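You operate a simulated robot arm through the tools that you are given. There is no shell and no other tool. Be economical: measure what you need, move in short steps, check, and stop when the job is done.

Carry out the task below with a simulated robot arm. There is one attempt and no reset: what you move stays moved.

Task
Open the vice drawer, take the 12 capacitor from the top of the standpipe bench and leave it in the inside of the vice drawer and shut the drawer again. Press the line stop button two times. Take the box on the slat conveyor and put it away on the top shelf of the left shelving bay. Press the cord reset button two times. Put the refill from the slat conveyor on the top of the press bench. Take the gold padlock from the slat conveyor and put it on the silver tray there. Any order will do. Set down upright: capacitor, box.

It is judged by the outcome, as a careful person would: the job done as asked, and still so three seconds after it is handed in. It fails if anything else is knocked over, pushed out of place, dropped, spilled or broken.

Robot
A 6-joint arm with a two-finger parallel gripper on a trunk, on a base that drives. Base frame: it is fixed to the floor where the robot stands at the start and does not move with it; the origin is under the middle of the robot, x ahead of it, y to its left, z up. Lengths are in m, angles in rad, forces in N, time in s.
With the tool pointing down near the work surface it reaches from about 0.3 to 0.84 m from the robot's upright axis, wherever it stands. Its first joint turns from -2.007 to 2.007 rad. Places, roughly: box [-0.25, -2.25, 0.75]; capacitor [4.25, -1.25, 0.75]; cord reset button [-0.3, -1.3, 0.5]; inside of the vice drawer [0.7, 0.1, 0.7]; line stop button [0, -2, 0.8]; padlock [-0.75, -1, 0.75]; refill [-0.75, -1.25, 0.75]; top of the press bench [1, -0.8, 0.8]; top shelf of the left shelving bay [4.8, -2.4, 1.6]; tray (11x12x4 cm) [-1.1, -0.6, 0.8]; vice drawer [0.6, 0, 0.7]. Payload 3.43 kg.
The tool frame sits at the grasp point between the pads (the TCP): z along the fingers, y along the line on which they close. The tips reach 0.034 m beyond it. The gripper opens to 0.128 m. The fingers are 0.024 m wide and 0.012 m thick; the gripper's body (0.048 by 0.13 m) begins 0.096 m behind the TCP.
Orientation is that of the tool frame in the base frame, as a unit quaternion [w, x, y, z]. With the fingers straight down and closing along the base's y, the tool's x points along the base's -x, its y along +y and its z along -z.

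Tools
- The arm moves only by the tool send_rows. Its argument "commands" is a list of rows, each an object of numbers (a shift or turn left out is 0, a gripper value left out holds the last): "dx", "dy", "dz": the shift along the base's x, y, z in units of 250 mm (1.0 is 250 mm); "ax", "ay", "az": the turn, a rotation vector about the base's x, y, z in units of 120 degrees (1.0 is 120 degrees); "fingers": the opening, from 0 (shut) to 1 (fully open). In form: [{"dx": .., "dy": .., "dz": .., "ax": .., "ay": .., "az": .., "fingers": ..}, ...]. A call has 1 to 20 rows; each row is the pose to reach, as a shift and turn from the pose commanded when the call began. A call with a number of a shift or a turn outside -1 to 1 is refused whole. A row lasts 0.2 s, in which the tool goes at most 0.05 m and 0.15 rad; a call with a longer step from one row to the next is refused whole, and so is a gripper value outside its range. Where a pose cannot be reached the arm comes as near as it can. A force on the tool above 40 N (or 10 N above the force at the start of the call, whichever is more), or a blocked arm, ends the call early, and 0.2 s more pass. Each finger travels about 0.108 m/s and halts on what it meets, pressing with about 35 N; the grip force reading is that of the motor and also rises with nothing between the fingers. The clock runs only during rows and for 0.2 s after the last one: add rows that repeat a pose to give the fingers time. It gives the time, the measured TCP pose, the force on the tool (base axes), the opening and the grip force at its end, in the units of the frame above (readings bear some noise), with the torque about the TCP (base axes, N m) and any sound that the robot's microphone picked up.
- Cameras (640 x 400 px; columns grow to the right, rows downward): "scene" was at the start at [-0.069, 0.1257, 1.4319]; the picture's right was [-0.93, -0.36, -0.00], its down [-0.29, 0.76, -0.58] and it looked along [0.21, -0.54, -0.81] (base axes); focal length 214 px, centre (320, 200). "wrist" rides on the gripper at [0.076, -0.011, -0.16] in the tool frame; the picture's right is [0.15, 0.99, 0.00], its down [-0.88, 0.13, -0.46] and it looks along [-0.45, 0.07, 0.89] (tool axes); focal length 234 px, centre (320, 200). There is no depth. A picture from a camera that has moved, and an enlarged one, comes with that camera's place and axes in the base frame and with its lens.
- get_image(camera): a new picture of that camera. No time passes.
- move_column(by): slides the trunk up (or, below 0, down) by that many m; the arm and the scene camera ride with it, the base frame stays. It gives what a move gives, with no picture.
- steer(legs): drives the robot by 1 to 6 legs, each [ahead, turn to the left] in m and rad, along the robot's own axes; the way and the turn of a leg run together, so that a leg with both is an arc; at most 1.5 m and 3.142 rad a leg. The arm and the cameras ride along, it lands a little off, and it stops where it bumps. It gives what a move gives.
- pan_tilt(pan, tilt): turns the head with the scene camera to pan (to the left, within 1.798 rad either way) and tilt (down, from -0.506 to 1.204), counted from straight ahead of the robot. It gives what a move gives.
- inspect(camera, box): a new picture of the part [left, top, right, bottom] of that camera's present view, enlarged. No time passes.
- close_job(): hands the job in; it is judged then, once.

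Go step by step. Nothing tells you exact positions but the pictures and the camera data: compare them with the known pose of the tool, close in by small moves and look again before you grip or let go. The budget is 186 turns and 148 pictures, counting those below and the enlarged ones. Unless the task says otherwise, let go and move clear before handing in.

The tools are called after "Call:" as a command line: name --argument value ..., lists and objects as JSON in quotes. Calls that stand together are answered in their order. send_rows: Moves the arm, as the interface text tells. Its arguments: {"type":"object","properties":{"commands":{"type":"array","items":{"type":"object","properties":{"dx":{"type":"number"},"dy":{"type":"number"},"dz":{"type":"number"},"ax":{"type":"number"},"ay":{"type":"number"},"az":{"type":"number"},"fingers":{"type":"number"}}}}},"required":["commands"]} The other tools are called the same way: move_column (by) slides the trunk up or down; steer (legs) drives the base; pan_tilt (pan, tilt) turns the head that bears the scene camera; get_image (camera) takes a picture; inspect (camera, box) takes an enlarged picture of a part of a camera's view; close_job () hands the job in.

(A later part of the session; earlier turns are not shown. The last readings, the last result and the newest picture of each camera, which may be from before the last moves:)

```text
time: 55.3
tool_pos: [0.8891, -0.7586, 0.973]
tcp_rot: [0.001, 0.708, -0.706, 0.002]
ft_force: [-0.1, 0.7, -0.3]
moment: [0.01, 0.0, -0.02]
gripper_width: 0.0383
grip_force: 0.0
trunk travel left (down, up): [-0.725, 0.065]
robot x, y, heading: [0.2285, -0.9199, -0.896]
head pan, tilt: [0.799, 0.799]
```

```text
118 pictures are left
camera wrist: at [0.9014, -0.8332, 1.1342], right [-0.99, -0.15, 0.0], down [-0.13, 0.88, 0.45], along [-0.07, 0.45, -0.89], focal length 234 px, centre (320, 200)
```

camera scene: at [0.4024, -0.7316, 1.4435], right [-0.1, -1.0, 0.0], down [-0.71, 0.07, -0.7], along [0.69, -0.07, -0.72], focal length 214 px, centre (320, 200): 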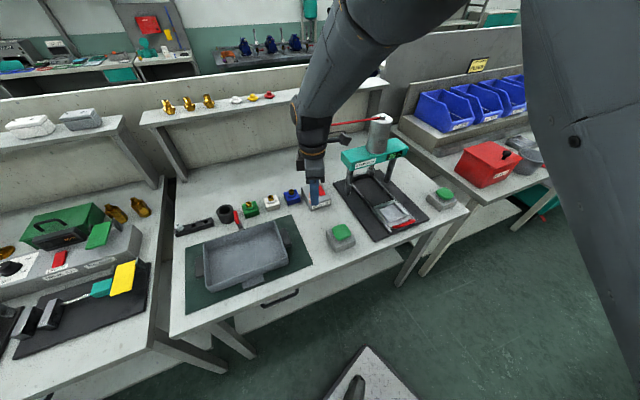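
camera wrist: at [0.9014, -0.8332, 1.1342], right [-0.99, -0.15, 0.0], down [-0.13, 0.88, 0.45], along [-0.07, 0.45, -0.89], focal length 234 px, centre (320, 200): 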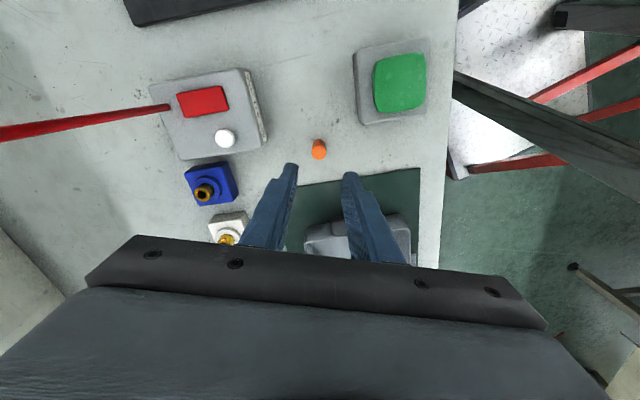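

The refill stands on the press bench. Now I retract along the same path and swing the arm back to the right side.

Call:
send_rows --commands '[{"dz": 0.18}, {"dz": 0.36}, {"dx": -0.11, "dy": -0.117, "dz": 0.452}, {"dx": -0.22, "dy": -0.233, "dz": 0.452}, {"dx": -0.33, "dy": -0.35, "dz": 0.452}, {"dx": -0.44, "dy": -0.466, "dz": 0.452}, {"dx": -0.55, "dy": -0.583, "dz": 0.452}, {"dx": -0.66, "dy": -0.7, "dz": 0.452}, {"dx": -0.768, "dy": -0.816, "dz": 0.452}]'

Call:
send_rows --commands '[{"dx": -0.07, "dy": -0.167, "az": -0.047}, {"dx": -0.14, "dy": -0.333, "az": -0.094}, {"dx": -0.21, "dy": -0.5, "az": -0.141}, {"dx": -0.28, "dy": -0.667, "az": -0.188}, {"dx": -0.35, "dy": -0.833, "az": -0.235}, {"dx": -0.42, "dy": -1.0, "az": -0.2827}]'

Call:
send_rows --commands '[{"dx": -0.167, "dy": -0.103, "az": -0.051}, {"dx": -0.333, "dy": -0.207, "az": -0.102}, {"dx": -0.5, "dy": -0.31, "az": -0.153}, {"dx": -0.667, "dy": -0.413, "az": -0.204}, {"dx": -0.833, "dy": -0.517, "az": -0.256}, {"dx": -1.0, "dy": -0.62, "az": -0.3066}]'

Call:
send_rows --commands '[{"dx": -0.167, "dy": 0.006, "az": -0.043}, {"dx": -0.333, "dy": 0.012, "az": -0.086}, {"dx": -0.5, "dy": 0.018, "az": -0.13}, {"dx": -0.667, "dy": 0.024, "az": -0.173}, {"dx": -0.833, "dy": 0.03, "az": -0.216}, {"dx": -1.0, "dy": 0.036, "az": -0.259}]'

Call:
send_rows --commands '[{"dx": -0.143, "dy": 0.11, "az": -0.047}, {"dx": -0.286, "dy": 0.22, "az": -0.094}, {"dx": -0.429, "dy": 0.33, "az": -0.141}, {"dx": -0.571, "dy": 0.44, "az": -0.188}, {"dx": -0.714, "dy": 0.55, "az": -0.235}, {"dx": -0.857, "dy": 0.66, "az": -0.282}, {"dx": -1.0, "dy": 0.768, "az": -0.3295, "fingers": 1}]'

Call:
steer --legs '[[0, 0.25], [-0.35, 0], [-0.3, -0.64]]'

Call:
get_image --camera "wrist"

Call:
pan_tilt --pan -1.75 --tilt 0.7

Call:
get_image --camera "scene"

```text
time: 57.3
tool_pos: [0.6966, -0.963, 1.0868]
tcp_rot: [0.001, 0.708, -0.707, 0.001]
ft_force: [0.0, -0.2, 0.7]
moment: [-0.06, 0.01, -0.02]
gripper_width: 0.0384
grip_force: 0.1
trunk travel left (down, up): [-0.725, 0.065]
robot x, y, heading: [0.2294, -0.9171, -0.899]
head pan, tilt: [0.799, 0.799]
```

```text
time: 58.7
tool_pos: [0.5926, -1.2129, 1.0854]
tcp_rot: [0.0, -0.47, 0.882, 0.0]
ft_force: [-0.2, 0.9, 0.6]
moment: [-0.03, 0.0, -0.01]
gripper_width: 0.0385
grip_force: 0.0
trunk travel left (down, up): [-0.725, 0.065]
robot x, y, heading: [0.2317, -0.9198, -0.897]
head pan, tilt: [0.799, 0.799]
```

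```text
time: 60.1
tool_pos: [0.3407, -1.3663, 1.0865]
tcp_rot: [-0.003, -0.168, 0.986, 0.0]
ft_force: [0.1, 0.8, 0.2]
moment: [-0.03, 0.08, -0.02]
gripper_width: 0.0382
grip_force: 0.1
trunk travel left (down, up): [-0.725, 0.065]
robot x, y, heading: [0.2292, -0.9183, -0.894]
head pan, tilt: [0.799, 0.799]
```

```text
time: 61.5
tool_pos: [0.09, -1.3581, 1.0862]
tcp_rot: [-0.002, 0.103, 0.995, 0.0]
ft_force: [0.0, -1.2, -0.3]
moment: [0.01, 0.04, -0.02]
gripper_width: 0.0384
grip_force: 0.1
trunk travel left (down, up): [-0.725, 0.065]
robot x, y, heading: [0.232, -0.9196, -0.896]
head pan, tilt: [0.799, 0.799]
```

```text
time: 63.1
tool_pos: [-0.1593, -1.166, 1.0863]
tcp_rot: [-0.002, 0.432, 0.902, 0.0]
ft_force: [1.2, 0.3, 0.3]
moment: [0.04, 0.07, -0.03]
gripper_width: 0.1218
grip_force: 0.1
trunk travel left (down, up): [-0.725, 0.065]
robot x, y, heading: [0.2307, -0.9179, -0.895]
head pan, tilt: [0.799, 0.799]
```

```text
time: 68.0
tool_pos: [-0.6693, -0.5475, 1.0867]
tcp_rot: [-0.001, 0.599, 0.8, 0.002]
ft_force: [-0.4, 0.1, 0.2]
moment: [0.0, 0.01, 0.02]
gripper_width: 0.128
grip_force: 0.1
trunk travel left (down, up): [-0.725, 0.065]
robot x, y, heading: [-0.2182, -0.4718, -1.284]
head pan, tilt: [0.799, 0.799]
```

```text
117 pictures are left
camera wrist: at [-0.7002, -0.4789, 1.248], right [0.91, 0.42, 0.0], down [0.37, -0.81, 0.45], along [0.19, -0.41, -0.89], focal length 234 px, centre (320, 200)
```

wrist: 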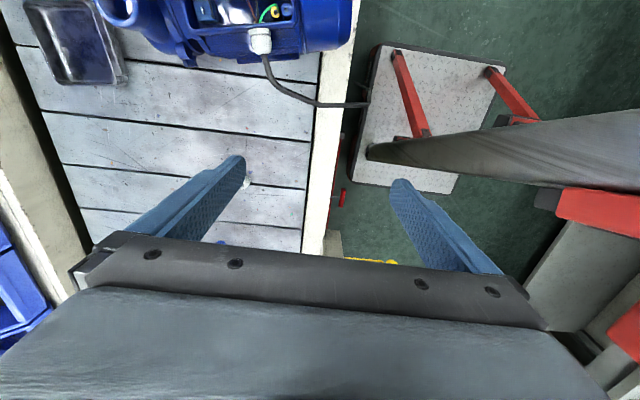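

```text
time: 70.2
tool_pos: [-0.6705, -0.5474, 1.0868]
tcp_rot: [-0.001, 0.6, 0.8, 0.0]
ft_force: [0.5, -0.2, -0.2]
moment: [0.01, -0.03, -0.01]
gripper_width: 0.1279
grip_force: 0.1
trunk travel left (down, up): [-0.725, 0.065]
robot x, y, heading: [-0.2208, -0.4676, -1.285]
head pan, tilt: [-1.751, 0.7]
```

```text
116 pictures are left
camera scene: at [-0.1425, -0.3305, 1.4518], right [-0.11, 0.99, 0.0], down [0.64, 0.07, -0.76], along [-0.76, -0.08, -0.64], focal length 214 px, centre (320, 200)
```

scene: 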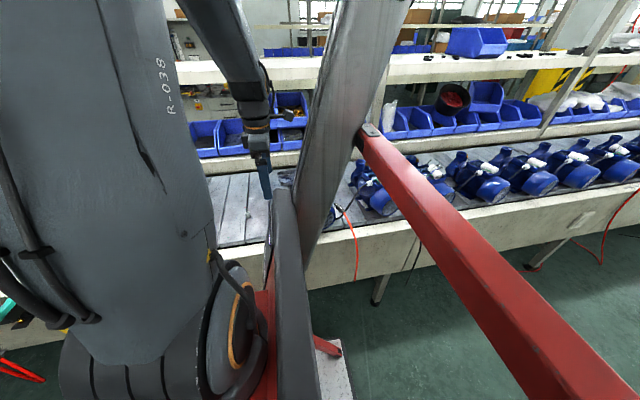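

The silver tray is visible on the belt near (-1.06, -0.585). I drive forward to the gold padlock, edging slightly closer to the belt.

Call:
steer --legs '[[0.18, -0.28], [0.18, 0.28]]'

Call:
get_image --camera "wrist"

```text
time: 72.6
tool_pos: [-0.6408, -0.7828, 1.0836]
tcp_rot: [-0.012, 0.653, 0.757, 0.008]
ft_force: [0.6, -0.2, 0.6]
moment: [0.01, -0.04, 0.0]
gripper_width: 0.128
grip_force: 0.0
trunk travel left (down, up): [-0.725, 0.065]
robot x, y, heading: [-0.1883, -0.7404, -1.448]
head pan, tilt: [-1.751, 0.7]
stopped in leg 2: the robot was blocked; the commanded pose is now the measured one
```

```text
115 pictures are left
camera wrist: at [-0.6591, -0.7134, 1.2471], right [0.96, 0.29, 0.0], down [0.26, -0.86, 0.43], along [0.13, -0.41, -0.9], focal length 234 px, centre (320, 200)
```

wrist: 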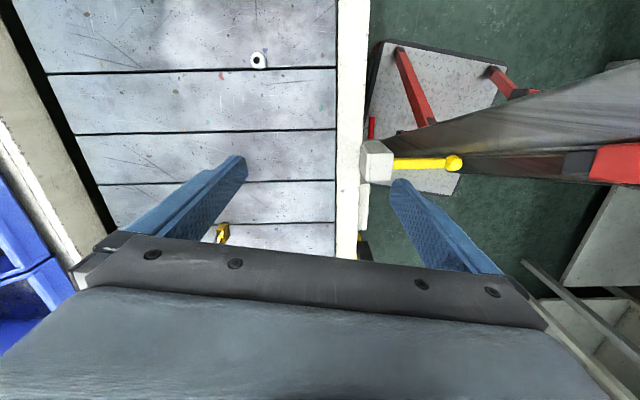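

The robot bumped, probably against the yellow lever at the conveyor edge. I back off the same way and check.

Call:
steer --legs '[[-0.1, -0.12], [-0.18, 0.28]]'

Call:
pan_tilt --pan -0.6 --tilt 0.9

Call:
get_image --camera "scene"

Call:
get_image --camera "wrist"

```text
time: 74.8
tool_pos: [-0.6642, -0.5744, 1.0844]
tcp_rot: [-0.011, 0.59, 0.807, 0.006]
ft_force: [0.0, -0.6, 0.7]
moment: [0.04, 0.05, -0.02]
gripper_width: 0.128
grip_force: 0.1
trunk travel left (down, up): [-0.725, 0.065]
robot x, y, heading: [-0.223, -0.4618, -1.279]
head pan, tilt: [-1.751, 0.7]
```

```text
time: 76.2
tool_pos: [-0.6633, -0.5752, 1.083]
tcp_rot: [-0.011, 0.591, 0.807, 0.006]
ft_force: [-0.6, -0.3, -0.3]
moment: [0.03, -0.01, 0.02]
gripper_width: 0.1281
grip_force: 0.1
trunk travel left (down, up): [-0.725, 0.065]
robot x, y, heading: [-0.2183, -0.4632, -1.274]
head pan, tilt: [-0.6, 0.901]
```

```text
114 pictures are left
camera scene: at [-0.0839, -0.3881, 1.4357], right [-0.95, 0.3, 0.0], down [0.24, 0.75, -0.62], along [-0.19, -0.59, -0.78], focal length 214 px, centre (320, 200)
```

scene: 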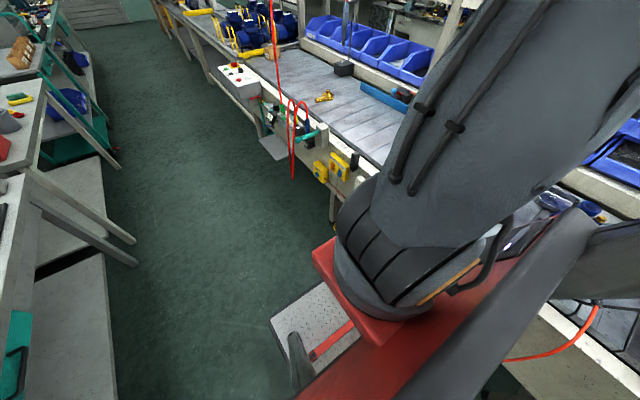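

```text
113 pictures are left
camera wrist: at [-0.6939, -0.5092, 1.2466], right [0.9, 0.44, 0.0], down [0.39, -0.81, 0.43], along [0.19, -0.39, -0.9], focal length 234 px, centre (320, 200)
```

wrist: 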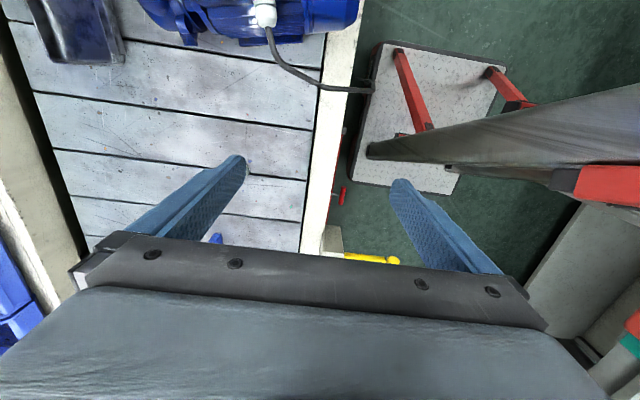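

The lever at (-0.33,-0.77) juts toward the aisle; it appears intact. From around here both padlock and tray are just within reach, so I edge 4 cm closer well clear of the lever.

Call:
steer --legs '[[-0.15, 0.25], [-0.15, -0.27], [0.32, 0]]'

Call:
get_image --camera "wrist"

```text
time: 80.3
tool_pos: [-0.7008, -0.5976, 1.0833]
tcp_rot: [-0.01, 0.599, 0.801, 0.007]
ft_force: [-1.0, -0.1, 0.0]
moment: [0.0, -0.01, -0.01]
gripper_width: 0.1279
grip_force: 0.0
trunk travel left (down, up): [-0.725, 0.065]
robot x, y, heading: [-0.252, -0.4974, -1.295]
head pan, tilt: [-0.6, 0.901]
```

```text
112 pictures are left
camera wrist: at [-0.7292, -0.5323, 1.2466], right [0.91, 0.42, 0.0], down [0.38, -0.82, 0.43], along [0.18, -0.39, -0.9], focal length 234 px, centre (320, 200)
```

wrist: 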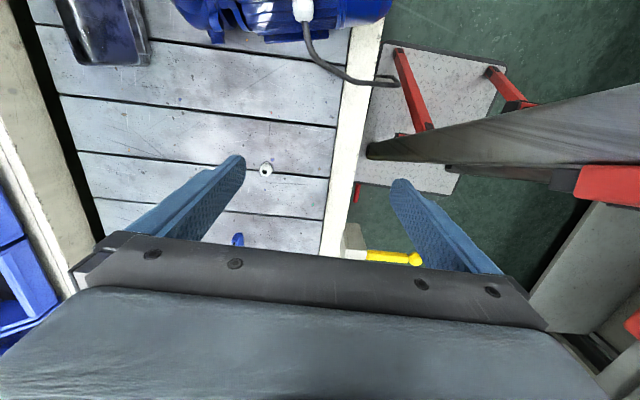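

Both in reach now. I move the tool toward the gold padlock to look down on it.

Call:
send_rows --commands '[{"dx": -0.05, "dy": -0.19}, {"dx": -0.1, "dy": -0.38}, {"dx": -0.15, "dy": -0.57}, {"dx": -0.2, "dy": -0.76}, {"dx": -0.25, "dy": -0.95}]'

Call:
get_image --camera "wrist"

```text
time: 81.5
tool_pos: [-0.7614, -0.8354, 1.0848]
tcp_rot: [-0.009, 0.6, 0.8, 0.007]
ft_force: [0.5, 0.1, -0.1]
moment: [-0.05, 0.02, 0.01]
gripper_width: 0.1282
grip_force: 0.2
trunk travel left (down, up): [-0.725, 0.065]
robot x, y, heading: [-0.2528, -0.496, -1.303]
head pan, tilt: [-0.6, 0.901]
```

```text
111 pictures are left
camera wrist: at [-0.7907, -0.7695, 1.2471], right [0.91, 0.42, 0.0], down [0.38, -0.82, 0.43], along [0.18, -0.39, -0.9], focal length 234 px, centre (320, 200)
```

wrist: 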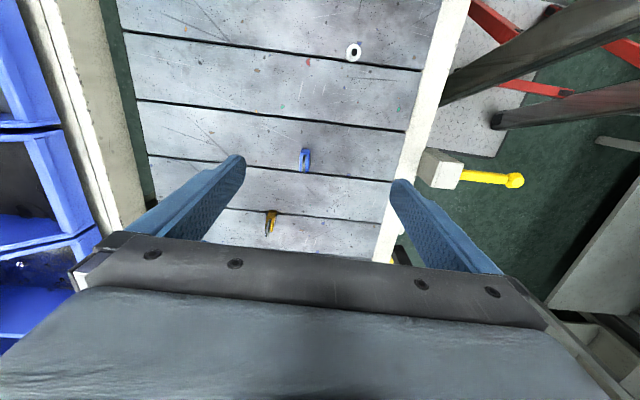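

Call:
send_rows --commands '[{"dx": -0.02, "dy": -0.16, "dz": -0.08}, {"dx": -0.04, "dy": -0.32, "dz": -0.16}, {"dx": -0.06, "dy": -0.48, "dz": -0.24}, {"dx": -0.08, "dy": -0.64, "dz": -0.33}, {"dx": -0.1, "dy": -0.8, "dz": -0.42}]'

Call:
inspect --camera "wrist" --box '[200, 60, 440, 210]'

```text
time: 82.7
tool_pos: [-0.7869, -1.0372, 0.9798]
tcp_rot: [-0.009, 0.6, 0.8, 0.006]
ft_force: [-0.6, -0.5, 0.3]
moment: [-0.04, 0.03, -0.02]
gripper_width: 0.1279
grip_force: 0.1
trunk travel left (down, up): [-0.725, 0.065]
robot x, y, heading: [-0.255, -0.4973, -1.299]
head pan, tilt: [-0.6, 0.901]
```

```text
2.67 times, centred on (320, 135) of wrist
camera zoom: at [-0.8156, -0.9714, 1.1417], right [0.91, 0.42, 0.0], down [0.38, -0.82, 0.43], along [0.18, -0.39, -0.9], focal length 624 px, centre (320, 373)
```

zoom: 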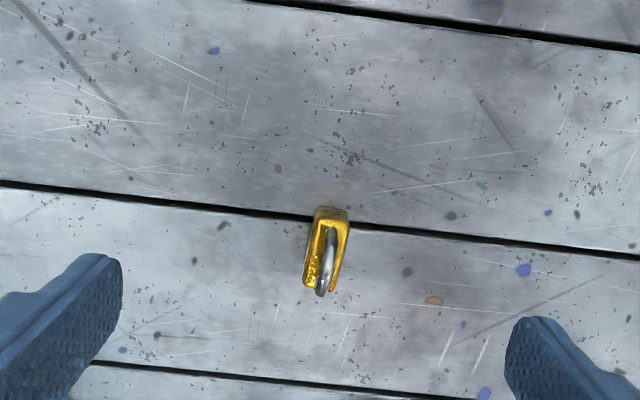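

The gold padlock stands upright with its thin side across the fingers. I align yaw slightly and descend to grip the body.

Call:
send_rows --commands '[{"dx": 0.02, "dy": -0.01, "dz": -0.1, "az": -0.035, "fingers": 0.6}, {"dx": 0.02, "dy": -0.01, "dz": -0.25, "az": -0.07}, {"dx": 0.02, "dy": -0.01, "dz": -0.4, "az": -0.07}]'

Call:
inspect --camera "wrist" --box '[200, 60, 440, 210]'

```text
time: 83.5
tool_pos: [-0.7826, -1.0387, 0.8789]
tcp_rot: [-0.009, 0.658, 0.753, 0.006]
ft_force: [-0.1, -0.2, 0.7]
moment: [-0.01, 0.07, 0.0]
gripper_width: 0.0768
grip_force: 0.0
trunk travel left (down, up): [-0.725, 0.065]
robot x, y, heading: [-0.2562, -0.4982, -1.301]
head pan, tilt: [-0.6, 0.901]
```

```text
2.67 times, centred on (320, 135) of wrist
camera zoom: at [-0.8013, -0.9688, 1.0421], right [0.96, 0.28, 0.0], down [0.25, -0.86, 0.43], along [0.12, -0.42, -0.9], focal length 624 px, centre (320, 373)
```

zoom: 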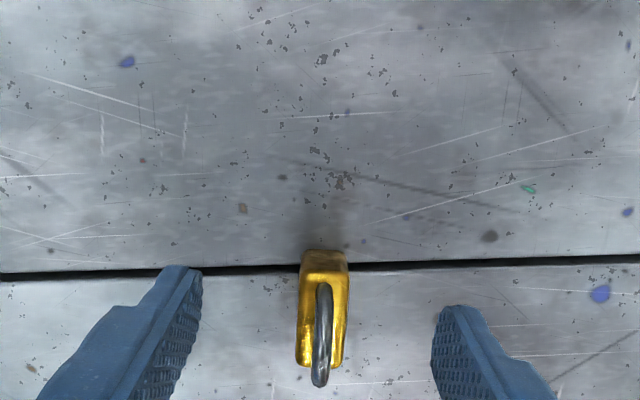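

Aligned. Descend and close.

Call:
send_rows --commands '[{"dz": -0.08}, {"dz": -0.148}, {"dz": -0.148, "fingers": 0.1}, {"dz": -0.148, "fingers": 0.1}, {"dz": -0.148, "fingers": 0.1}, {"dz": -0.148, "fingers": 0.1}]'

Call:
get_image --camera "wrist"

```text
time: 84.9
tool_pos: [-0.7821, -1.0377, 0.8426]
tcp_rot: [-0.009, 0.657, 0.754, 0.007]
ft_force: [0.0, -0.9, 0.8]
moment: [0.0, -0.01, 0.0]
gripper_width: 0.0172
grip_force: 35.0
trunk travel left (down, up): [-0.725, 0.065]
robot x, y, heading: [-0.2555, -0.4967, -1.298]
head pan, tilt: [-0.6, 0.901]
```

```text
108 pictures are left
camera wrist: at [-0.8015, -0.9688, 1.0049], right [0.96, 0.28, 0.0], down [0.25, -0.86, 0.43], along [0.12, -0.42, -0.9], focal length 234 px, centre (320, 200)
```

wrist: 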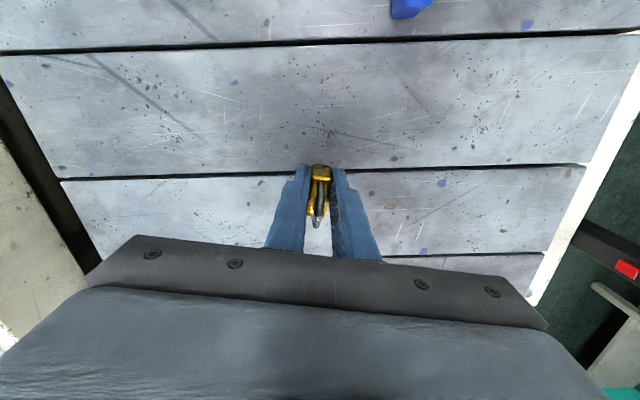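

Gripped the padlock. Lift and carry toward the tray.

Call:
send_rows --commands '[{"dz": 0.2}, {"dz": 0.4}, {"dz": 0.6}, {"dz": 0.8}, {"dx": -0.11, "dy": 0.17, "dz": 0.8}, {"dx": -0.22, "dy": 0.33, "dz": 0.8}, {"dx": -0.33, "dy": 0.5, "dz": 0.8}, {"dx": -0.44, "dy": 0.66, "dz": 0.8}, {"dx": -0.55, "dy": 0.83, "dz": 0.8}, {"dx": -0.6, "dy": 1.0, "dz": 0.8}]'

Call:
get_image --camera "wrist"

```text
refused: row 5 steps farther than a row can; nothing moved
```

```text
107 pictures are left
camera wrist: at [-0.8015, -0.9688, 1.0049], right [0.96, 0.28, 0.0], down [0.25, -0.86, 0.43], along [0.12, -0.42, -0.9], focal length 234 px, centre (320, 200)
```

wrist: 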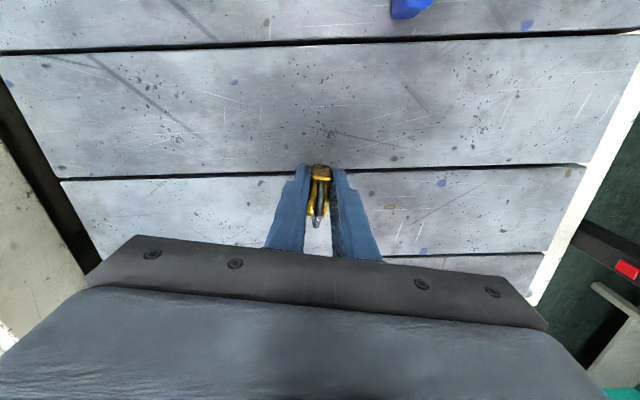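

Call:
send_rows --commands '[{"dz": 0.18}, {"dz": 0.36}, {"dz": 0.54}, {"dz": 0.72}, {"dx": -0.1, "dy": 0.16, "dz": 0.76}, {"dx": -0.2, "dy": 0.32, "dz": 0.8}, {"dx": -0.3, "dy": 0.48, "dz": 0.8}, {"dx": -0.4, "dy": 0.64, "dz": 0.8}, {"dx": -0.5, "dy": 0.8, "dz": 0.8}, {"dx": -0.6, "dy": 0.96, "dz": 0.8}]'

Call:
get_image --camera "wrist"

```text
time: 87.1
tool_pos: [-0.9317, -0.798, 1.0423]
tcp_rot: [-0.01, 0.657, 0.754, 0.007]
ft_force: [0.5, -1.2, -1.0]
moment: [0.06, 0.04, 0.03]
gripper_width: 0.017
grip_force: 34.7
trunk travel left (down, up): [-0.725, 0.065]
robot x, y, heading: [-0.2548, -0.4955, -1.302]
head pan, tilt: [-0.6, 0.901]
```

```text
106 pictures are left
camera wrist: at [-0.9521, -0.7287, 1.2043], right [0.96, 0.28, 0.0], down [0.25, -0.86, 0.43], along [0.12, -0.42, -0.9], focal length 234 px, centre (320, 200)
```

wrist: 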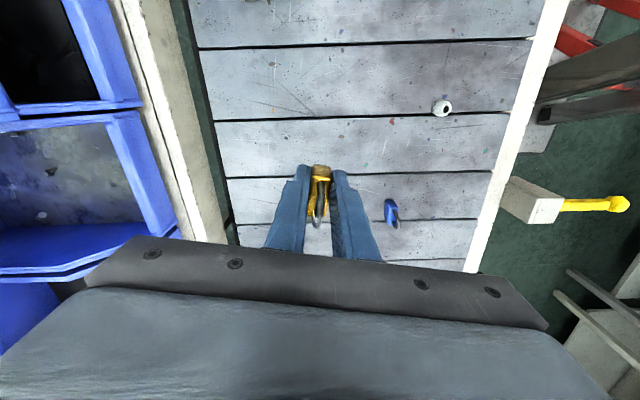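

Call:
send_rows --commands '[{"dx": -0.09, "dy": 0.16}, {"dx": -0.18, "dy": 0.32}, {"dx": -0.27, "dy": 0.48}, {"dx": -0.36, "dy": 0.64}, {"dx": -0.44, "dy": 0.8}]'

Call:
get_image --camera "wrist"

```text
time: 88.3
tool_pos: [-1.0423, -0.5986, 1.041]
tcp_rot: [-0.01, 0.657, 0.754, 0.008]
ft_force: [-0.5, 0.1, -0.5]
moment: [0.07, 0.01, 0.01]
gripper_width: 0.0169
grip_force: 34.9
trunk travel left (down, up): [-0.725, 0.065]
robot x, y, heading: [-0.2556, -0.499, -1.297]
head pan, tilt: [-0.6, 0.901]
```

```text
105 pictures are left
camera wrist: at [-1.0612, -0.5297, 1.2041], right [0.96, 0.28, 0.0], down [0.25, -0.86, 0.43], along [0.12, -0.42, -0.9], focal length 234 px, centre (320, 200)
```

wrist: 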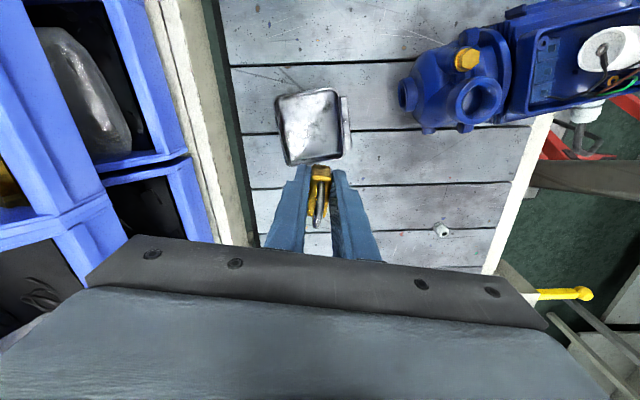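

Over the tray; shift slightly and lower toward its floor.

Call:
send_rows --commands '[{"dx": -0.08, "dy": 0.04, "dz": -0.15}, {"dx": -0.08, "dy": 0.04, "dz": -0.33}, {"dx": -0.08, "dy": 0.04, "dz": -0.51}, {"dx": -0.08, "dy": 0.04, "dz": -0.66}]'

Call:
get_image --camera "wrist"

```text
time: 89.3
tool_pos: [-1.0621, -0.5882, 0.8759]
tcp_rot: [-0.009, 0.657, 0.754, 0.008]
ft_force: [0.1, 1.2, -0.3]
moment: [0.01, -0.02, -0.02]
gripper_width: 0.0172
grip_force: 35.2
trunk travel left (down, up): [-0.725, 0.065]
robot x, y, heading: [-0.2541, -0.4974, -1.301]
head pan, tilt: [-0.6, 0.901]
```

```text
104 pictures are left
camera wrist: at [-1.0811, -0.5188, 1.0394], right [0.96, 0.28, 0.0], down [0.25, -0.86, 0.43], along [0.12, -0.42, -0.9], focal length 234 px, centre (320, 200)
```

wrist: 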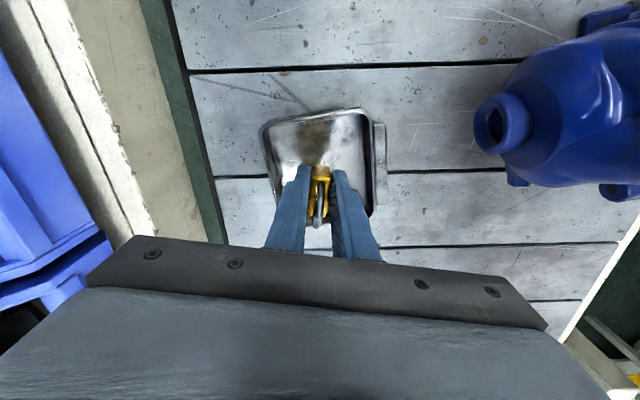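

Call:
send_rows --commands '[{"dz": -0.03}, {"dz": -0.06}, {"dz": -0.076}]'

Call:
send_rows --commands '[{"dz": -0.008}, {"dz": -0.016}]'

Call:
send_rows --commands '[{"dz": -0.008}, {"dz": -0.012}]'

```text
time: 90.1
tool_pos: [-1.0624, -0.589, 0.858]
tcp_rot: [-0.01, 0.657, 0.753, 0.007]
ft_force: [-0.4, -0.2, -0.4]
moment: [-0.03, -0.05, -0.01]
gripper_width: 0.0173
grip_force: 35.3
trunk travel left (down, up): [-0.725, 0.065]
robot x, y, heading: [-0.251, -0.4973, -1.299]
head pan, tilt: [-0.6, 0.901]
```

```text
time: 90.7
tool_pos: [-1.0621, -0.5882, 0.8523]
tcp_rot: [-0.01, 0.656, 0.755, 0.008]
ft_force: [0.8, 0.6, -0.9]
moment: [0.02, -0.02, 0.0]
gripper_width: 0.0171
grip_force: 34.9
trunk travel left (down, up): [-0.725, 0.065]
robot x, y, heading: [-0.2558, -0.4991, -1.3]
head pan, tilt: [-0.6, 0.901]
```

```text
time: 91.3
tool_pos: [-1.0618, -0.5886, 0.8489]
tcp_rot: [-0.01, 0.657, 0.754, 0.007]
ft_force: [0.5, 0.8, -0.6]
moment: [0.0, 0.02, 0.0]
gripper_width: 0.0172
grip_force: 34.7
trunk travel left (down, up): [-0.725, 0.065]
robot x, y, heading: [-0.254, -0.4958, -1.298]
head pan, tilt: [-0.6, 0.901]
```

Call:
send_rows --commands '[{"dz": -0.006}, {"dz": -0.012}]'

Call:
send_rows --commands '[{"dz": -0.006}, {"dz": -0.012}]'

```text
time: 91.9
tool_pos: [-1.0623, -0.5886, 0.8468]
tcp_rot: [-0.01, 0.656, 0.754, 0.007]
ft_force: [-0.8, 0.1, -1.6]
moment: [-0.01, -0.01, 0.02]
gripper_width: 0.0171
grip_force: 34.6
trunk travel left (down, up): [-0.725, 0.065]
robot x, y, heading: [-0.2557, -0.4981, -1.304]
head pan, tilt: [-0.6, 0.901]
```

```text
time: 92.5
tool_pos: [-1.0624, -0.5892, 0.8475]
tcp_rot: [-0.01, 0.657, 0.754, 0.006]
ft_force: [4.7, 0.3, 15.5]
moment: [-0.11, -0.24, -0.01]
gripper_width: 0.0171
grip_force: 35.1
trunk travel left (down, up): [-0.725, 0.065]
robot x, y, heading: [-0.2573, -0.4992, -1.299]
head pan, tilt: [-0.6, 0.901]
```

Contact. Relieve and release.

Call:
send_rows --commands '[{"dz": 0.006}, {"dz": 0.006, "fingers": 0.3}, {"dz": 0.006, "fingers": 0.3}, {"dz": 0.006, "fingers": 0.3}, {"dz": 0.1}, {"dz": 0.25}, {"dz": 0.4}, {"dz": 0.55}, {"dz": 0.7}]'

Call:
get_image --camera "wrist"

```text
time: 94.5
tool_pos: [-1.0629, -0.5886, 1.0195]
tcp_rot: [-0.01, 0.657, 0.754, 0.009]
ft_force: [0.3, -0.6, -0.8]
moment: [0.02, -0.03, 0.01]
gripper_width: 0.0382
grip_force: 0.1
trunk travel left (down, up): [-0.725, 0.065]
robot x, y, heading: [-0.2563, -0.4997, -1.3]
head pan, tilt: [-0.6, 0.901]
```

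```text
103 pictures are left
camera wrist: at [-1.0821, -0.5184, 1.1823], right [0.96, 0.28, 0.0], down [0.25, -0.86, 0.43], along [0.12, -0.42, -0.9], focal length 234 px, centre (320, 200)
```

wrist: 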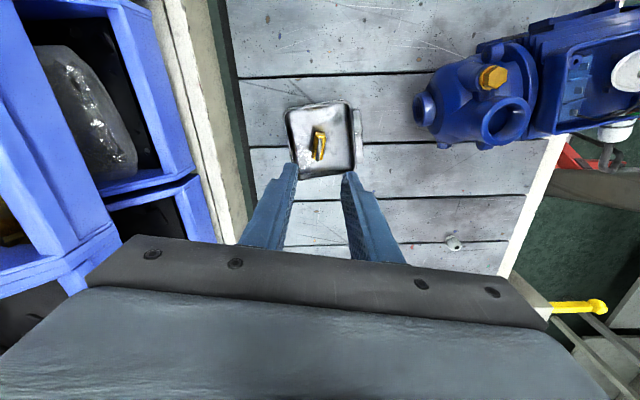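

Padlock rests in the tray. Next the cord reset button: I retract the arm, back out to mid-aisle, and drive to abreast of it.

Call:
send_rows --commands '[{"dx": 0.15, "dz": 0.1}, {"dx": 0.32, "dz": 0.2}, {"dx": 0.5, "dz": 0.28}, {"dx": 0.68, "dz": 0.28}, {"dx": 0.86, "dz": 0.28}, {"dx": 1.0, "dz": 0.28}]'

Call:
send_rows --commands '[{"dx": 0.18, "dy": 0.05, "fingers": 0}, {"dx": 0.38, "dy": 0.1}]'

Call:
steer --legs '[[-0.3, -0.5], [-0.3, 0], [-0.3, 0.5]]'

```text
time: 95.9
tool_pos: [-0.8129, -0.587, 1.0888]
tcp_rot: [-0.009, 0.656, 0.754, 0.007]
ft_force: [-0.2, -0.3, -0.1]
moment: [0.0, -0.04, 0.02]
gripper_width: 0.0384
grip_force: 0.0
trunk travel left (down, up): [-0.725, 0.065]
robot x, y, heading: [-0.2548, -0.4981, -1.3]
head pan, tilt: [-0.6, 0.901]
```

```text
refused: row 2 steps farther than a row can; nothing moved
```

```text
time: 101.2
tool_pos: [-0.7556, 0.2991, 1.09]
tcp_rot: [-0.01, 0.657, 0.754, 0.007]
ft_force: [0.0, -0.1, -1.0]
moment: [0.0, 0.01, -0.03]
gripper_width: 0.0384
grip_force: 0.0
trunk travel left (down, up): [-0.725, 0.065]
robot x, y, heading: [-0.1975, 0.395, -1.299]
head pan, tilt: [-0.6, 0.901]
```

Call:
send_rows --commands '[{"dx": 0.18, "dy": 0.04, "fingers": 0}, {"dx": 0.36, "dy": 0.08}]'

Call:
steer --legs '[[0, 0.05], [1.45, 0], [0, -0.04]]'

Call:
pan_tilt --pan -0.3 --tilt 0.9

Call:
get_image --camera "scene"

Call:
get_image --camera "wrist"

```text
time: 101.8
tool_pos: [-0.6658, 0.319, 1.0894]
tcp_rot: [-0.009, 0.657, 0.753, 0.008]
ft_force: [-0.3, 1.0, -0.1]
moment: [0.02, -0.08, 0.02]
gripper_width: 0.0
grip_force: 32.6
trunk travel left (down, up): [-0.725, 0.065]
robot x, y, heading: [-0.1976, 0.3878, -1.293]
head pan, tilt: [-0.6, 0.901]
```

```text
time: 109.8
tool_pos: [-0.2141, -1.0414, 1.0899]
tcp_rot: [-0.009, 0.653, 0.757, 0.007]
ft_force: [-1.1, -0.1, -0.4]
moment: [0.0, -0.03, 0.03]
gripper_width: 0.0
grip_force: 32.6
trunk travel left (down, up): [-0.725, 0.065]
robot x, y, heading: [0.251, -0.9662, -1.291]
head pan, tilt: [-0.6, 0.901]
```

```text
time: 110.5
tool_pos: [-0.2139, -1.0415, 1.0897]
tcp_rot: [-0.01, 0.653, 0.757, 0.007]
ft_force: [-0.3, 0.0, 0.3]
moment: [0.0, 0.01, -0.01]
gripper_width: 0.0
grip_force: 33.5
trunk travel left (down, up): [-0.725, 0.065]
robot x, y, heading: [0.2544, -0.9655, -1.291]
head pan, tilt: [-0.3, 0.901]
```

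```text
102 pictures are left
camera scene: at [0.4135, -0.897, 1.4357], right [-1.0, 0.02, 0.0], down [0.02, 0.78, -0.62], along [-0.01, -0.62, -0.78], focal length 214 px, centre (320, 200)
```

scene: 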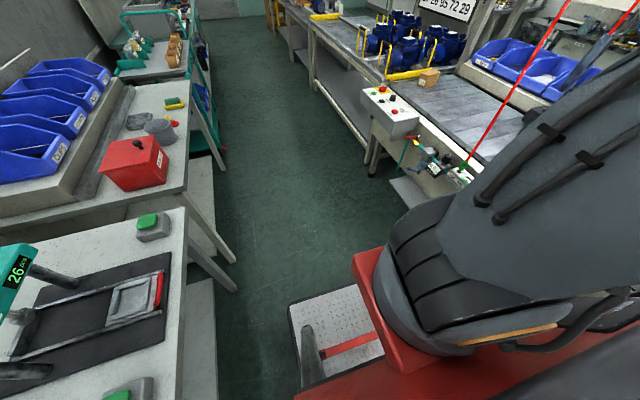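

```text
101 pictures are left
camera wrist: at [-0.2344, -0.972, 1.2525], right [0.96, 0.29, 0.0], down [0.26, -0.86, 0.43], along [0.13, -0.42, -0.9], focal length 234 px, centre (320, 200)
```

wrist: 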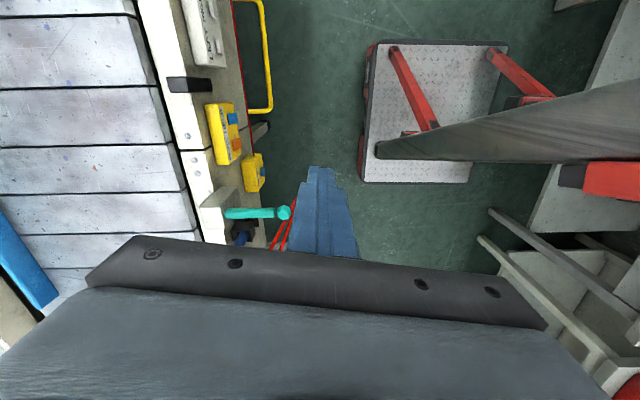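

I see the yellow RESET box just under the teal lever, so I must press it horizontally from below the lever. I shift the robot 10 cm toward the benches for arm room.

Call:
steer --legs '[[-0.3, -0.33], [-0.3, 0.33], [0.7, 0]]'

Call:
send_rows --commands '[{"dx": -0.15, "dy": -0.04}, {"dx": -0.34, "dy": -0.09}, {"dx": -0.53, "dy": -0.14}, {"dx": -0.72, "dy": -0.19}, {"dx": -0.91, "dy": -0.24}]'

```text
time: 117.7
tool_pos: [-0.0923, -1.113, 1.0893]
tcp_rot: [-0.01, 0.654, 0.756, 0.008]
ft_force: [0.4, -0.6, 0.2]
moment: [-0.01, -0.01, 0.02]
gripper_width: 0.0001
grip_force: 32.9
trunk travel left (down, up): [-0.725, 0.065]
robot x, y, heading: [0.3735, -1.0419, -1.289]
head pan, tilt: [-0.3, 0.901]
```

```text
time: 118.9
tool_pos: [-0.3207, -1.1741, 1.0891]
tcp_rot: [-0.009, 0.655, 0.756, 0.008]
ft_force: [0.2, -0.5, 0.2]
moment: [-0.02, 0.05, -0.01]
gripper_width: 0.0
grip_force: 32.8
trunk travel left (down, up): [-0.725, 0.065]
robot x, y, heading: [0.3786, -1.0385, -1.289]
head pan, tilt: [-0.3, 0.901]
```

Call:
send_rows --commands '[{"ax": -0.019, "ay": 0.0655}, {"ax": -0.0379, "ay": 0.131}, {"ax": -0.0569, "ay": 0.1964}, {"ax": -0.0758, "ay": 0.2619}, {"ax": -0.0948, "ay": 0.3274}, {"ax": -0.1137, "ay": 0.3929}, {"ax": -0.1327, "ay": 0.4584}, {"ax": -0.1516, "ay": 0.5239}, {"ax": -0.1706, "ay": 0.5893}, {"ax": -0.1895, "ay": 0.6548}, {"ax": -0.2085, "ay": 0.7203}]'

Call:
get_image --camera "wrist"

Call:
get_image --camera "scene"

```text
time: 121.3
tool_pos: [-0.3292, -1.1635, 1.1107]
tcp_rot: [-0.222, 0.618, 0.695, -0.294]
ft_force: [-0.4, 0.3, -0.1]
moment: [0.0, -0.03, -0.02]
gripper_width: 0.0
grip_force: 33.4
out of reach, approached as far as the arm can: row 6, 7, 8, 9, 10, 11
trunk travel left (down, up): [-0.725, 0.065]
robot x, y, heading: [0.3774, -1.038, -1.292]
head pan, tilt: [-0.3, 0.901]
```

```text
100 pictures are left
camera wrist: at [-0.239, -1.0682, 1.2312], right [0.7, 0.21, -0.68], down [0.52, -0.8, 0.29], along [-0.49, -0.56, -0.67], focal length 234 px, centre (320, 200)
```

wrist: 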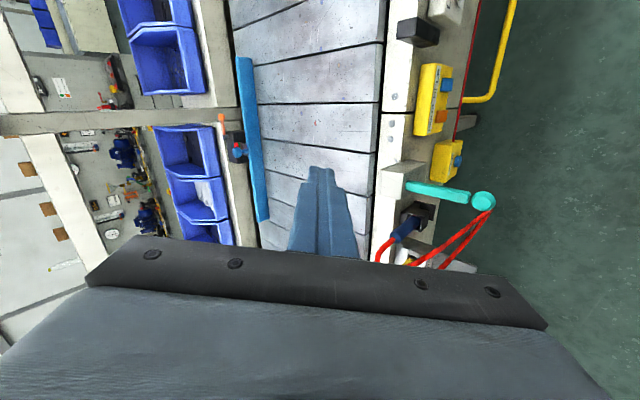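

```text
99 pictures are left
camera scene: at [0.536, -0.9702, 1.4357], right [-1.0, 0.02, 0.0], down [0.02, 0.78, -0.62], along [-0.01, -0.62, -0.78], focal length 214 px, centre (320, 200)
```

scene: 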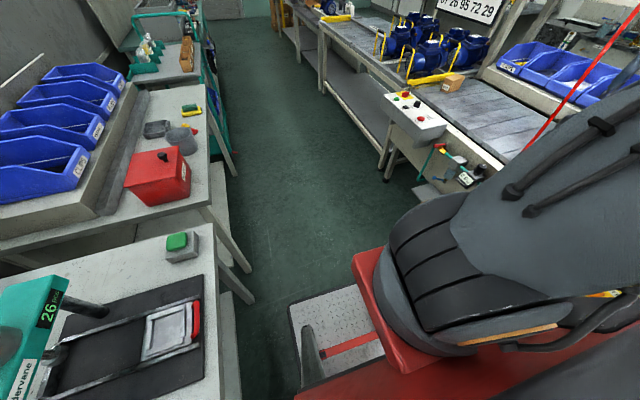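

The reset button is visible on the aisle-facing side of the yellow box. The arm couldn't go fully horizontal this close in; I test a bit farther out.

Call:
send_rows --commands '[{"dx": -0.19, "dy": -0.055}, {"dx": -0.38, "dy": -0.11}, {"dx": -0.57, "dy": -0.165}, {"dx": -0.57, "dy": -0.165}, {"dx": -0.57, "dy": -0.165}]'

```text
time: 122.5
tool_pos: [-0.4726, -1.206, 1.11]
tcp_rot: [-0.222, 0.618, 0.695, -0.294]
ft_force: [0.4, -0.7, 0.0]
moment: [-0.02, -0.01, -0.01]
gripper_width: 0.0
grip_force: 33.6
trunk travel left (down, up): [-0.725, 0.065]
robot x, y, heading: [0.3717, -1.0395, -1.292]
head pan, tilt: [-0.3, 0.901]
```

Call:
send_rows --commands '[{"ax": -0.019, "ay": 0.0655}, {"ax": -0.0379, "ay": 0.131}, {"ax": -0.0569, "ay": 0.1964}, {"ax": -0.0758, "ay": 0.2619}, {"ax": -0.0948, "ay": 0.3274}, {"ax": -0.107, "ay": 0.37}]'

```text
time: 123.9
tool_pos: [-0.4726, -1.2052, 1.111]
tcp_rot: [0.398, -0.481, -0.523, 0.58]
ft_force: [1.2, 0.3, 0.0]
moment: [-0.02, -0.04, 0.0]
gripper_width: 0.0002
grip_force: 33.2
out of reach, approached as far as the arm can: row 2
trunk travel left (down, up): [-0.725, 0.065]
robot x, y, heading: [0.3768, -1.0376, -1.293]
head pan, tilt: [-0.3, 0.901]
```

Now the tool is horizontal. I retract toward the aisle to see if it holds.

Call:
send_rows --commands '[{"dx": 0.18, "dy": 0.05}, {"dx": 0.36, "dy": 0.1}, {"dx": 0.54, "dy": 0.15}, {"dx": 0.72, "dy": 0.2}, {"dx": 0.9, "dy": 0.25}]'

```text
time: 125.1
tool_pos: [-0.2458, -1.1421, 1.1104]
tcp_rot: [0.399, -0.481, -0.523, 0.58]
ft_force: [0.2, -0.1, -1.2]
moment: [0.0, 0.04, -0.03]
gripper_width: 0.0001
grip_force: 33.1
trunk travel left (down, up): [-0.725, 0.065]
robot x, y, heading: [0.3791, -1.0393, -1.29]
head pan, tilt: [-0.3, 0.901]
```

Call:
send_rows --commands '[{"dx": 0.15, "dy": 0.043}, {"dx": 0.2, "dy": 0.058}]'

Call:
move_column --by -0.4

Call:
get_image --camera "wrist"

```text
time: 125.7
tool_pos: [-0.1978, -1.1273, 1.1107]
tcp_rot: [0.399, -0.481, -0.524, 0.579]
ft_force: [-0.1, -0.3, -0.4]
moment: [-0.01, 0.01, 0.0]
gripper_width: 0.0
grip_force: 33.2
trunk travel left (down, up): [-0.725, 0.065]
robot x, y, heading: [0.3738, -1.0414, -1.289]
head pan, tilt: [-0.3, 0.901]
```

```text
time: 129.5
tool_pos: [-0.1814, -1.1815, 0.7115]
tcp_rot: [0.398, -0.482, -0.523, 0.579]
ft_force: [-0.4, 0.0, 0.4]
moment: [-0.01, -0.04, -0.01]
gripper_width: 0.0
grip_force: 33.4
trunk travel left (down, up): [-0.325, 0.465]
robot x, y, heading: [0.3756, -1.0386, -1.291]
head pan, tilt: [-0.3, 0.901]
```

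```text
98 pictures are left
camera wrist: at [-0.0415, -1.0718, 0.7146], right [0.01, 0.01, -1.0], down [0.64, -0.77, 0.0], along [-0.77, -0.64, -0.01], focal length 234 px, centre (320, 200)
```

wrist: 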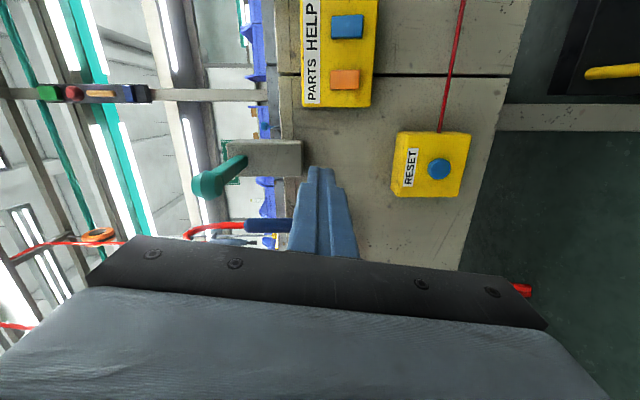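

Great view of the RESET button at about (-0.348, -1.262, 0.53). I lower the trunk to its height.

Call:
move_column --by -0.18

Call:
get_image --camera "wrist"

```text
time: 131.5
tool_pos: [-0.1691, -1.2269, 0.5312]
tcp_rot: [0.399, -0.482, -0.523, 0.578]
ft_force: [0.0, 0.3, -0.5]
moment: [0.0, -0.03, 0.05]
gripper_width: 0.0001
grip_force: 33.3
trunk travel left (down, up): [-0.145, 0.645]
robot x, y, heading: [0.3756, -1.0397, -1.291]
head pan, tilt: [-0.3, 0.901]
```

```text
97 pictures are left
camera wrist: at [-0.0288, -1.1171, 0.5346], right [0.01, 0.01, -1.0], down [0.64, -0.77, 0.0], along [-0.77, -0.64, -0.01], focal length 234 px, centre (320, 200)
```

wrist: 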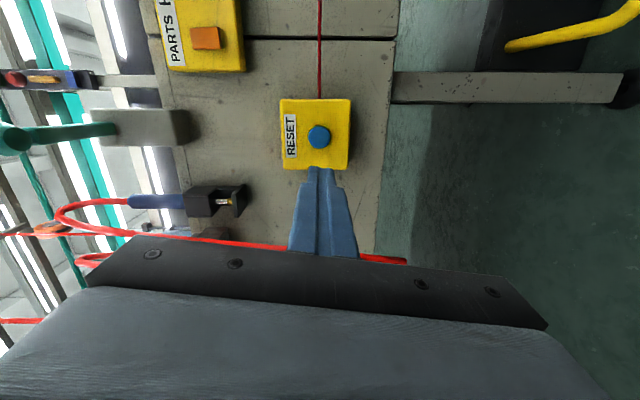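

Aligned. I advance along the tool axis.

Call:
send_rows --commands '[{"dx": -0.13, "dy": -0.03}, {"dx": -0.26, "dy": -0.06}, {"dx": -0.38, "dy": -0.084}]'

Call:
get_image --camera "wrist"

```text
time: 132.3
tool_pos: [-0.2646, -1.2475, 0.5314]
tcp_rot: [0.4, -0.481, -0.524, 0.578]
ft_force: [0.1, 0.1, -0.3]
moment: [0.0, 0.02, 0.0]
gripper_width: 0.0
grip_force: 32.7
trunk travel left (down, up): [-0.145, 0.645]
robot x, y, heading: [0.3778, -1.0401, -1.294]
head pan, tilt: [-0.3, 0.901]
```

```text
96 pictures are left
camera wrist: at [-0.1238, -1.1384, 0.5351], right [0.01, 0.01, -1.0], down [0.64, -0.77, 0.0], along [-0.77, -0.64, -0.01], focal length 234 px, centre (320, 200)
```

wrist: 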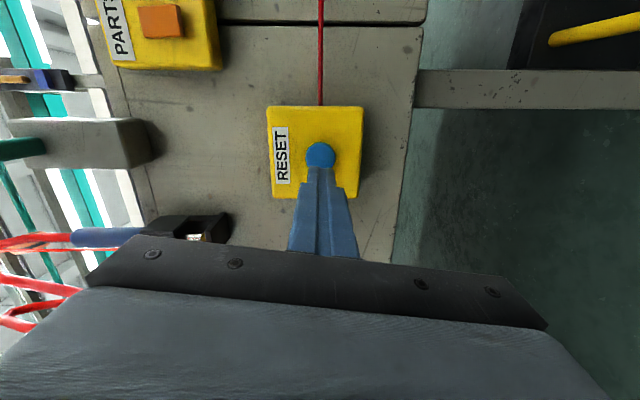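

Call:
send_rows --commands '[{"dx": -0.04, "dy": 0.012}, {"dx": -0.08, "dy": 0.003}, {"dx": -0.12, "dy": -0.006}]'

Call:
send_rows --commands '[{"dx": -0.02, "dy": -0.005}, {"dx": -0.04, "dy": -0.01}]'

Call:
get_image --camera "wrist"

```text
time: 133.1
tool_pos: [-0.2935, -1.25, 0.5316]
tcp_rot: [0.399, -0.482, -0.523, 0.579]
ft_force: [0.4, 0.2, -0.6]
moment: [0.01, -0.01, -0.01]
gripper_width: 0.0001
grip_force: 32.8
trunk travel left (down, up): [-0.145, 0.645]
robot x, y, heading: [0.3778, -1.0386, -1.293]
head pan, tilt: [-0.3, 0.901]
```

```text
time: 133.7
tool_pos: [-0.3025, -1.2509, 0.5299]
tcp_rot: [0.399, -0.483, -0.522, 0.579]
ft_force: [2.5, 0.4, -0.2]
moment: [-0.01, -0.04, 0.02]
gripper_width: 0.0002
grip_force: 33.0
trunk travel left (down, up): [-0.145, 0.645]
robot x, y, heading: [0.3774, -1.0366, -1.293]
head pan, tilt: [-0.3, 0.901]
```

```text
95 pictures are left
camera wrist: at [-0.1636, -1.1422, 0.5343], right [0.01, 0.01, -1.0], down [0.64, -0.77, 0.0], along [-0.77, -0.64, -0.01], focal length 234 px, centre (320, 200)
```

wrist: 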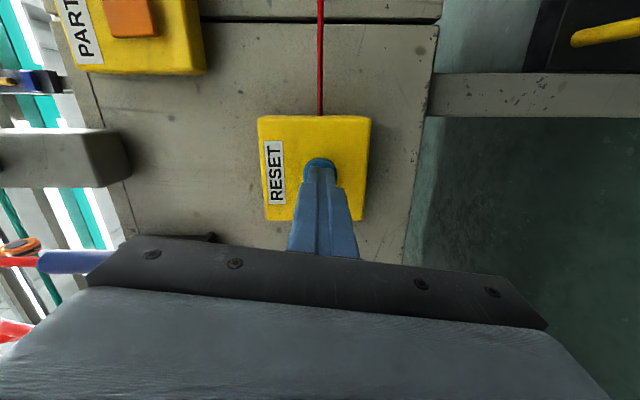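

Contact starts. Push in a few mm more to feel the click.

Call:
send_rows --commands '[{"dx": -0.012, "dy": -0.003}, {"dx": -0.024, "dy": -0.006}]'

```text
time: 134.3
tool_pos: [-0.3094, -1.2531, 0.5315]
tcp_rot: [0.399, -0.481, -0.523, 0.579]
ft_force: [21.9, 2.8, 1.9]
moment: [0.0, 0.11, 0.31]
gripper_width: 0.0001
grip_force: 32.6
trunk travel left (down, up): [-0.145, 0.645]
robot x, y, heading: [0.3733, -1.0416, -1.293]
head pan, tilt: [-0.3, 0.901]
heard: click
```

First click heard. Back off and press once more.

Call:
send_rows --commands '[{"dx": 0.04, "dy": 0.01}, {"dx": 0.08, "dy": 0.02}, {"dx": 0.08, "dy": 0.02}]'

Call:
send_rows --commands '[{"dx": -0.03, "dy": -0.0075}, {"dx": -0.056, "dy": -0.014}, {"dx": -0.068, "dy": -0.017}, {"dx": -0.08, "dy": -0.02}]'

```text
time: 135.1
tool_pos: [-0.2893, -1.2471, 0.5318]
tcp_rot: [0.4, -0.482, -0.523, 0.578]
ft_force: [0.6, 0.0, 0.6]
moment: [0.01, -0.03, 0.02]
gripper_width: 0.0002
grip_force: 33.2
trunk travel left (down, up): [-0.145, 0.645]
robot x, y, heading: [0.3752, -1.041, -1.3]
head pan, tilt: [-0.3, 0.901]
```

```text
time: 136.1
tool_pos: [-0.3084, -1.2524, 0.5308]
tcp_rot: [0.399, -0.482, -0.523, 0.579]
ft_force: [21.6, 3.7, 2.7]
moment: [-0.02, 0.1, 0.27]
gripper_width: 0.0
grip_force: 32.8
trunk travel left (down, up): [-0.145, 0.645]
robot x, y, heading: [0.3784, -1.0398, -1.293]
head pan, tilt: [-0.3, 0.901]
heard: click
```

Two clicks. Back off and raise the trunk.

Call:
send_rows --commands '[{"dx": 0.1, "dy": 0.025}, {"dx": 0.28, "dy": 0.068}, {"dx": 0.46, "dy": 0.11}]'

Call:
move_column --by 0.58

Call:
get_image --camera "wrist"

```text
time: 136.9
tool_pos: [-0.1936, -1.225, 0.5296]
tcp_rot: [0.4, -0.482, -0.523, 0.578]
ft_force: [0.0, 0.8, -0.1]
moment: [0.0, 0.03, 0.01]
gripper_width: 0.0
grip_force: 33.5
trunk travel left (down, up): [-0.145, 0.645]
robot x, y, heading: [0.3774, -1.0392, -1.293]
head pan, tilt: [-0.3, 0.901]
```

```text
refused: 0.58 is not a number from -0.4 to 0.4
```

```text
94 pictures are left
camera wrist: at [-0.0538, -1.1153, 0.5336], right [0.01, 0.01, -1.0], down [0.64, -0.77, 0.0], along [-0.77, -0.64, -0.01], focal length 234 px, centre (320, 200)
```

wrist: 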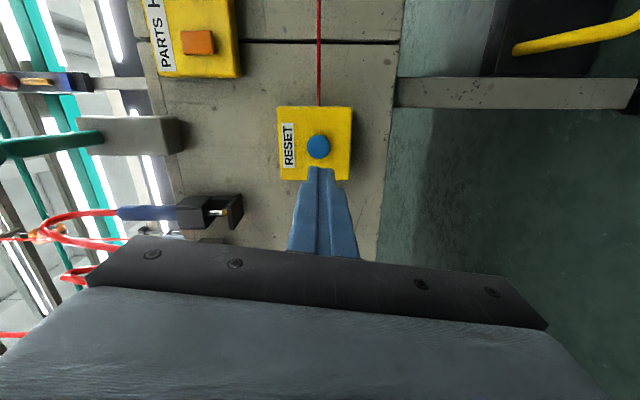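

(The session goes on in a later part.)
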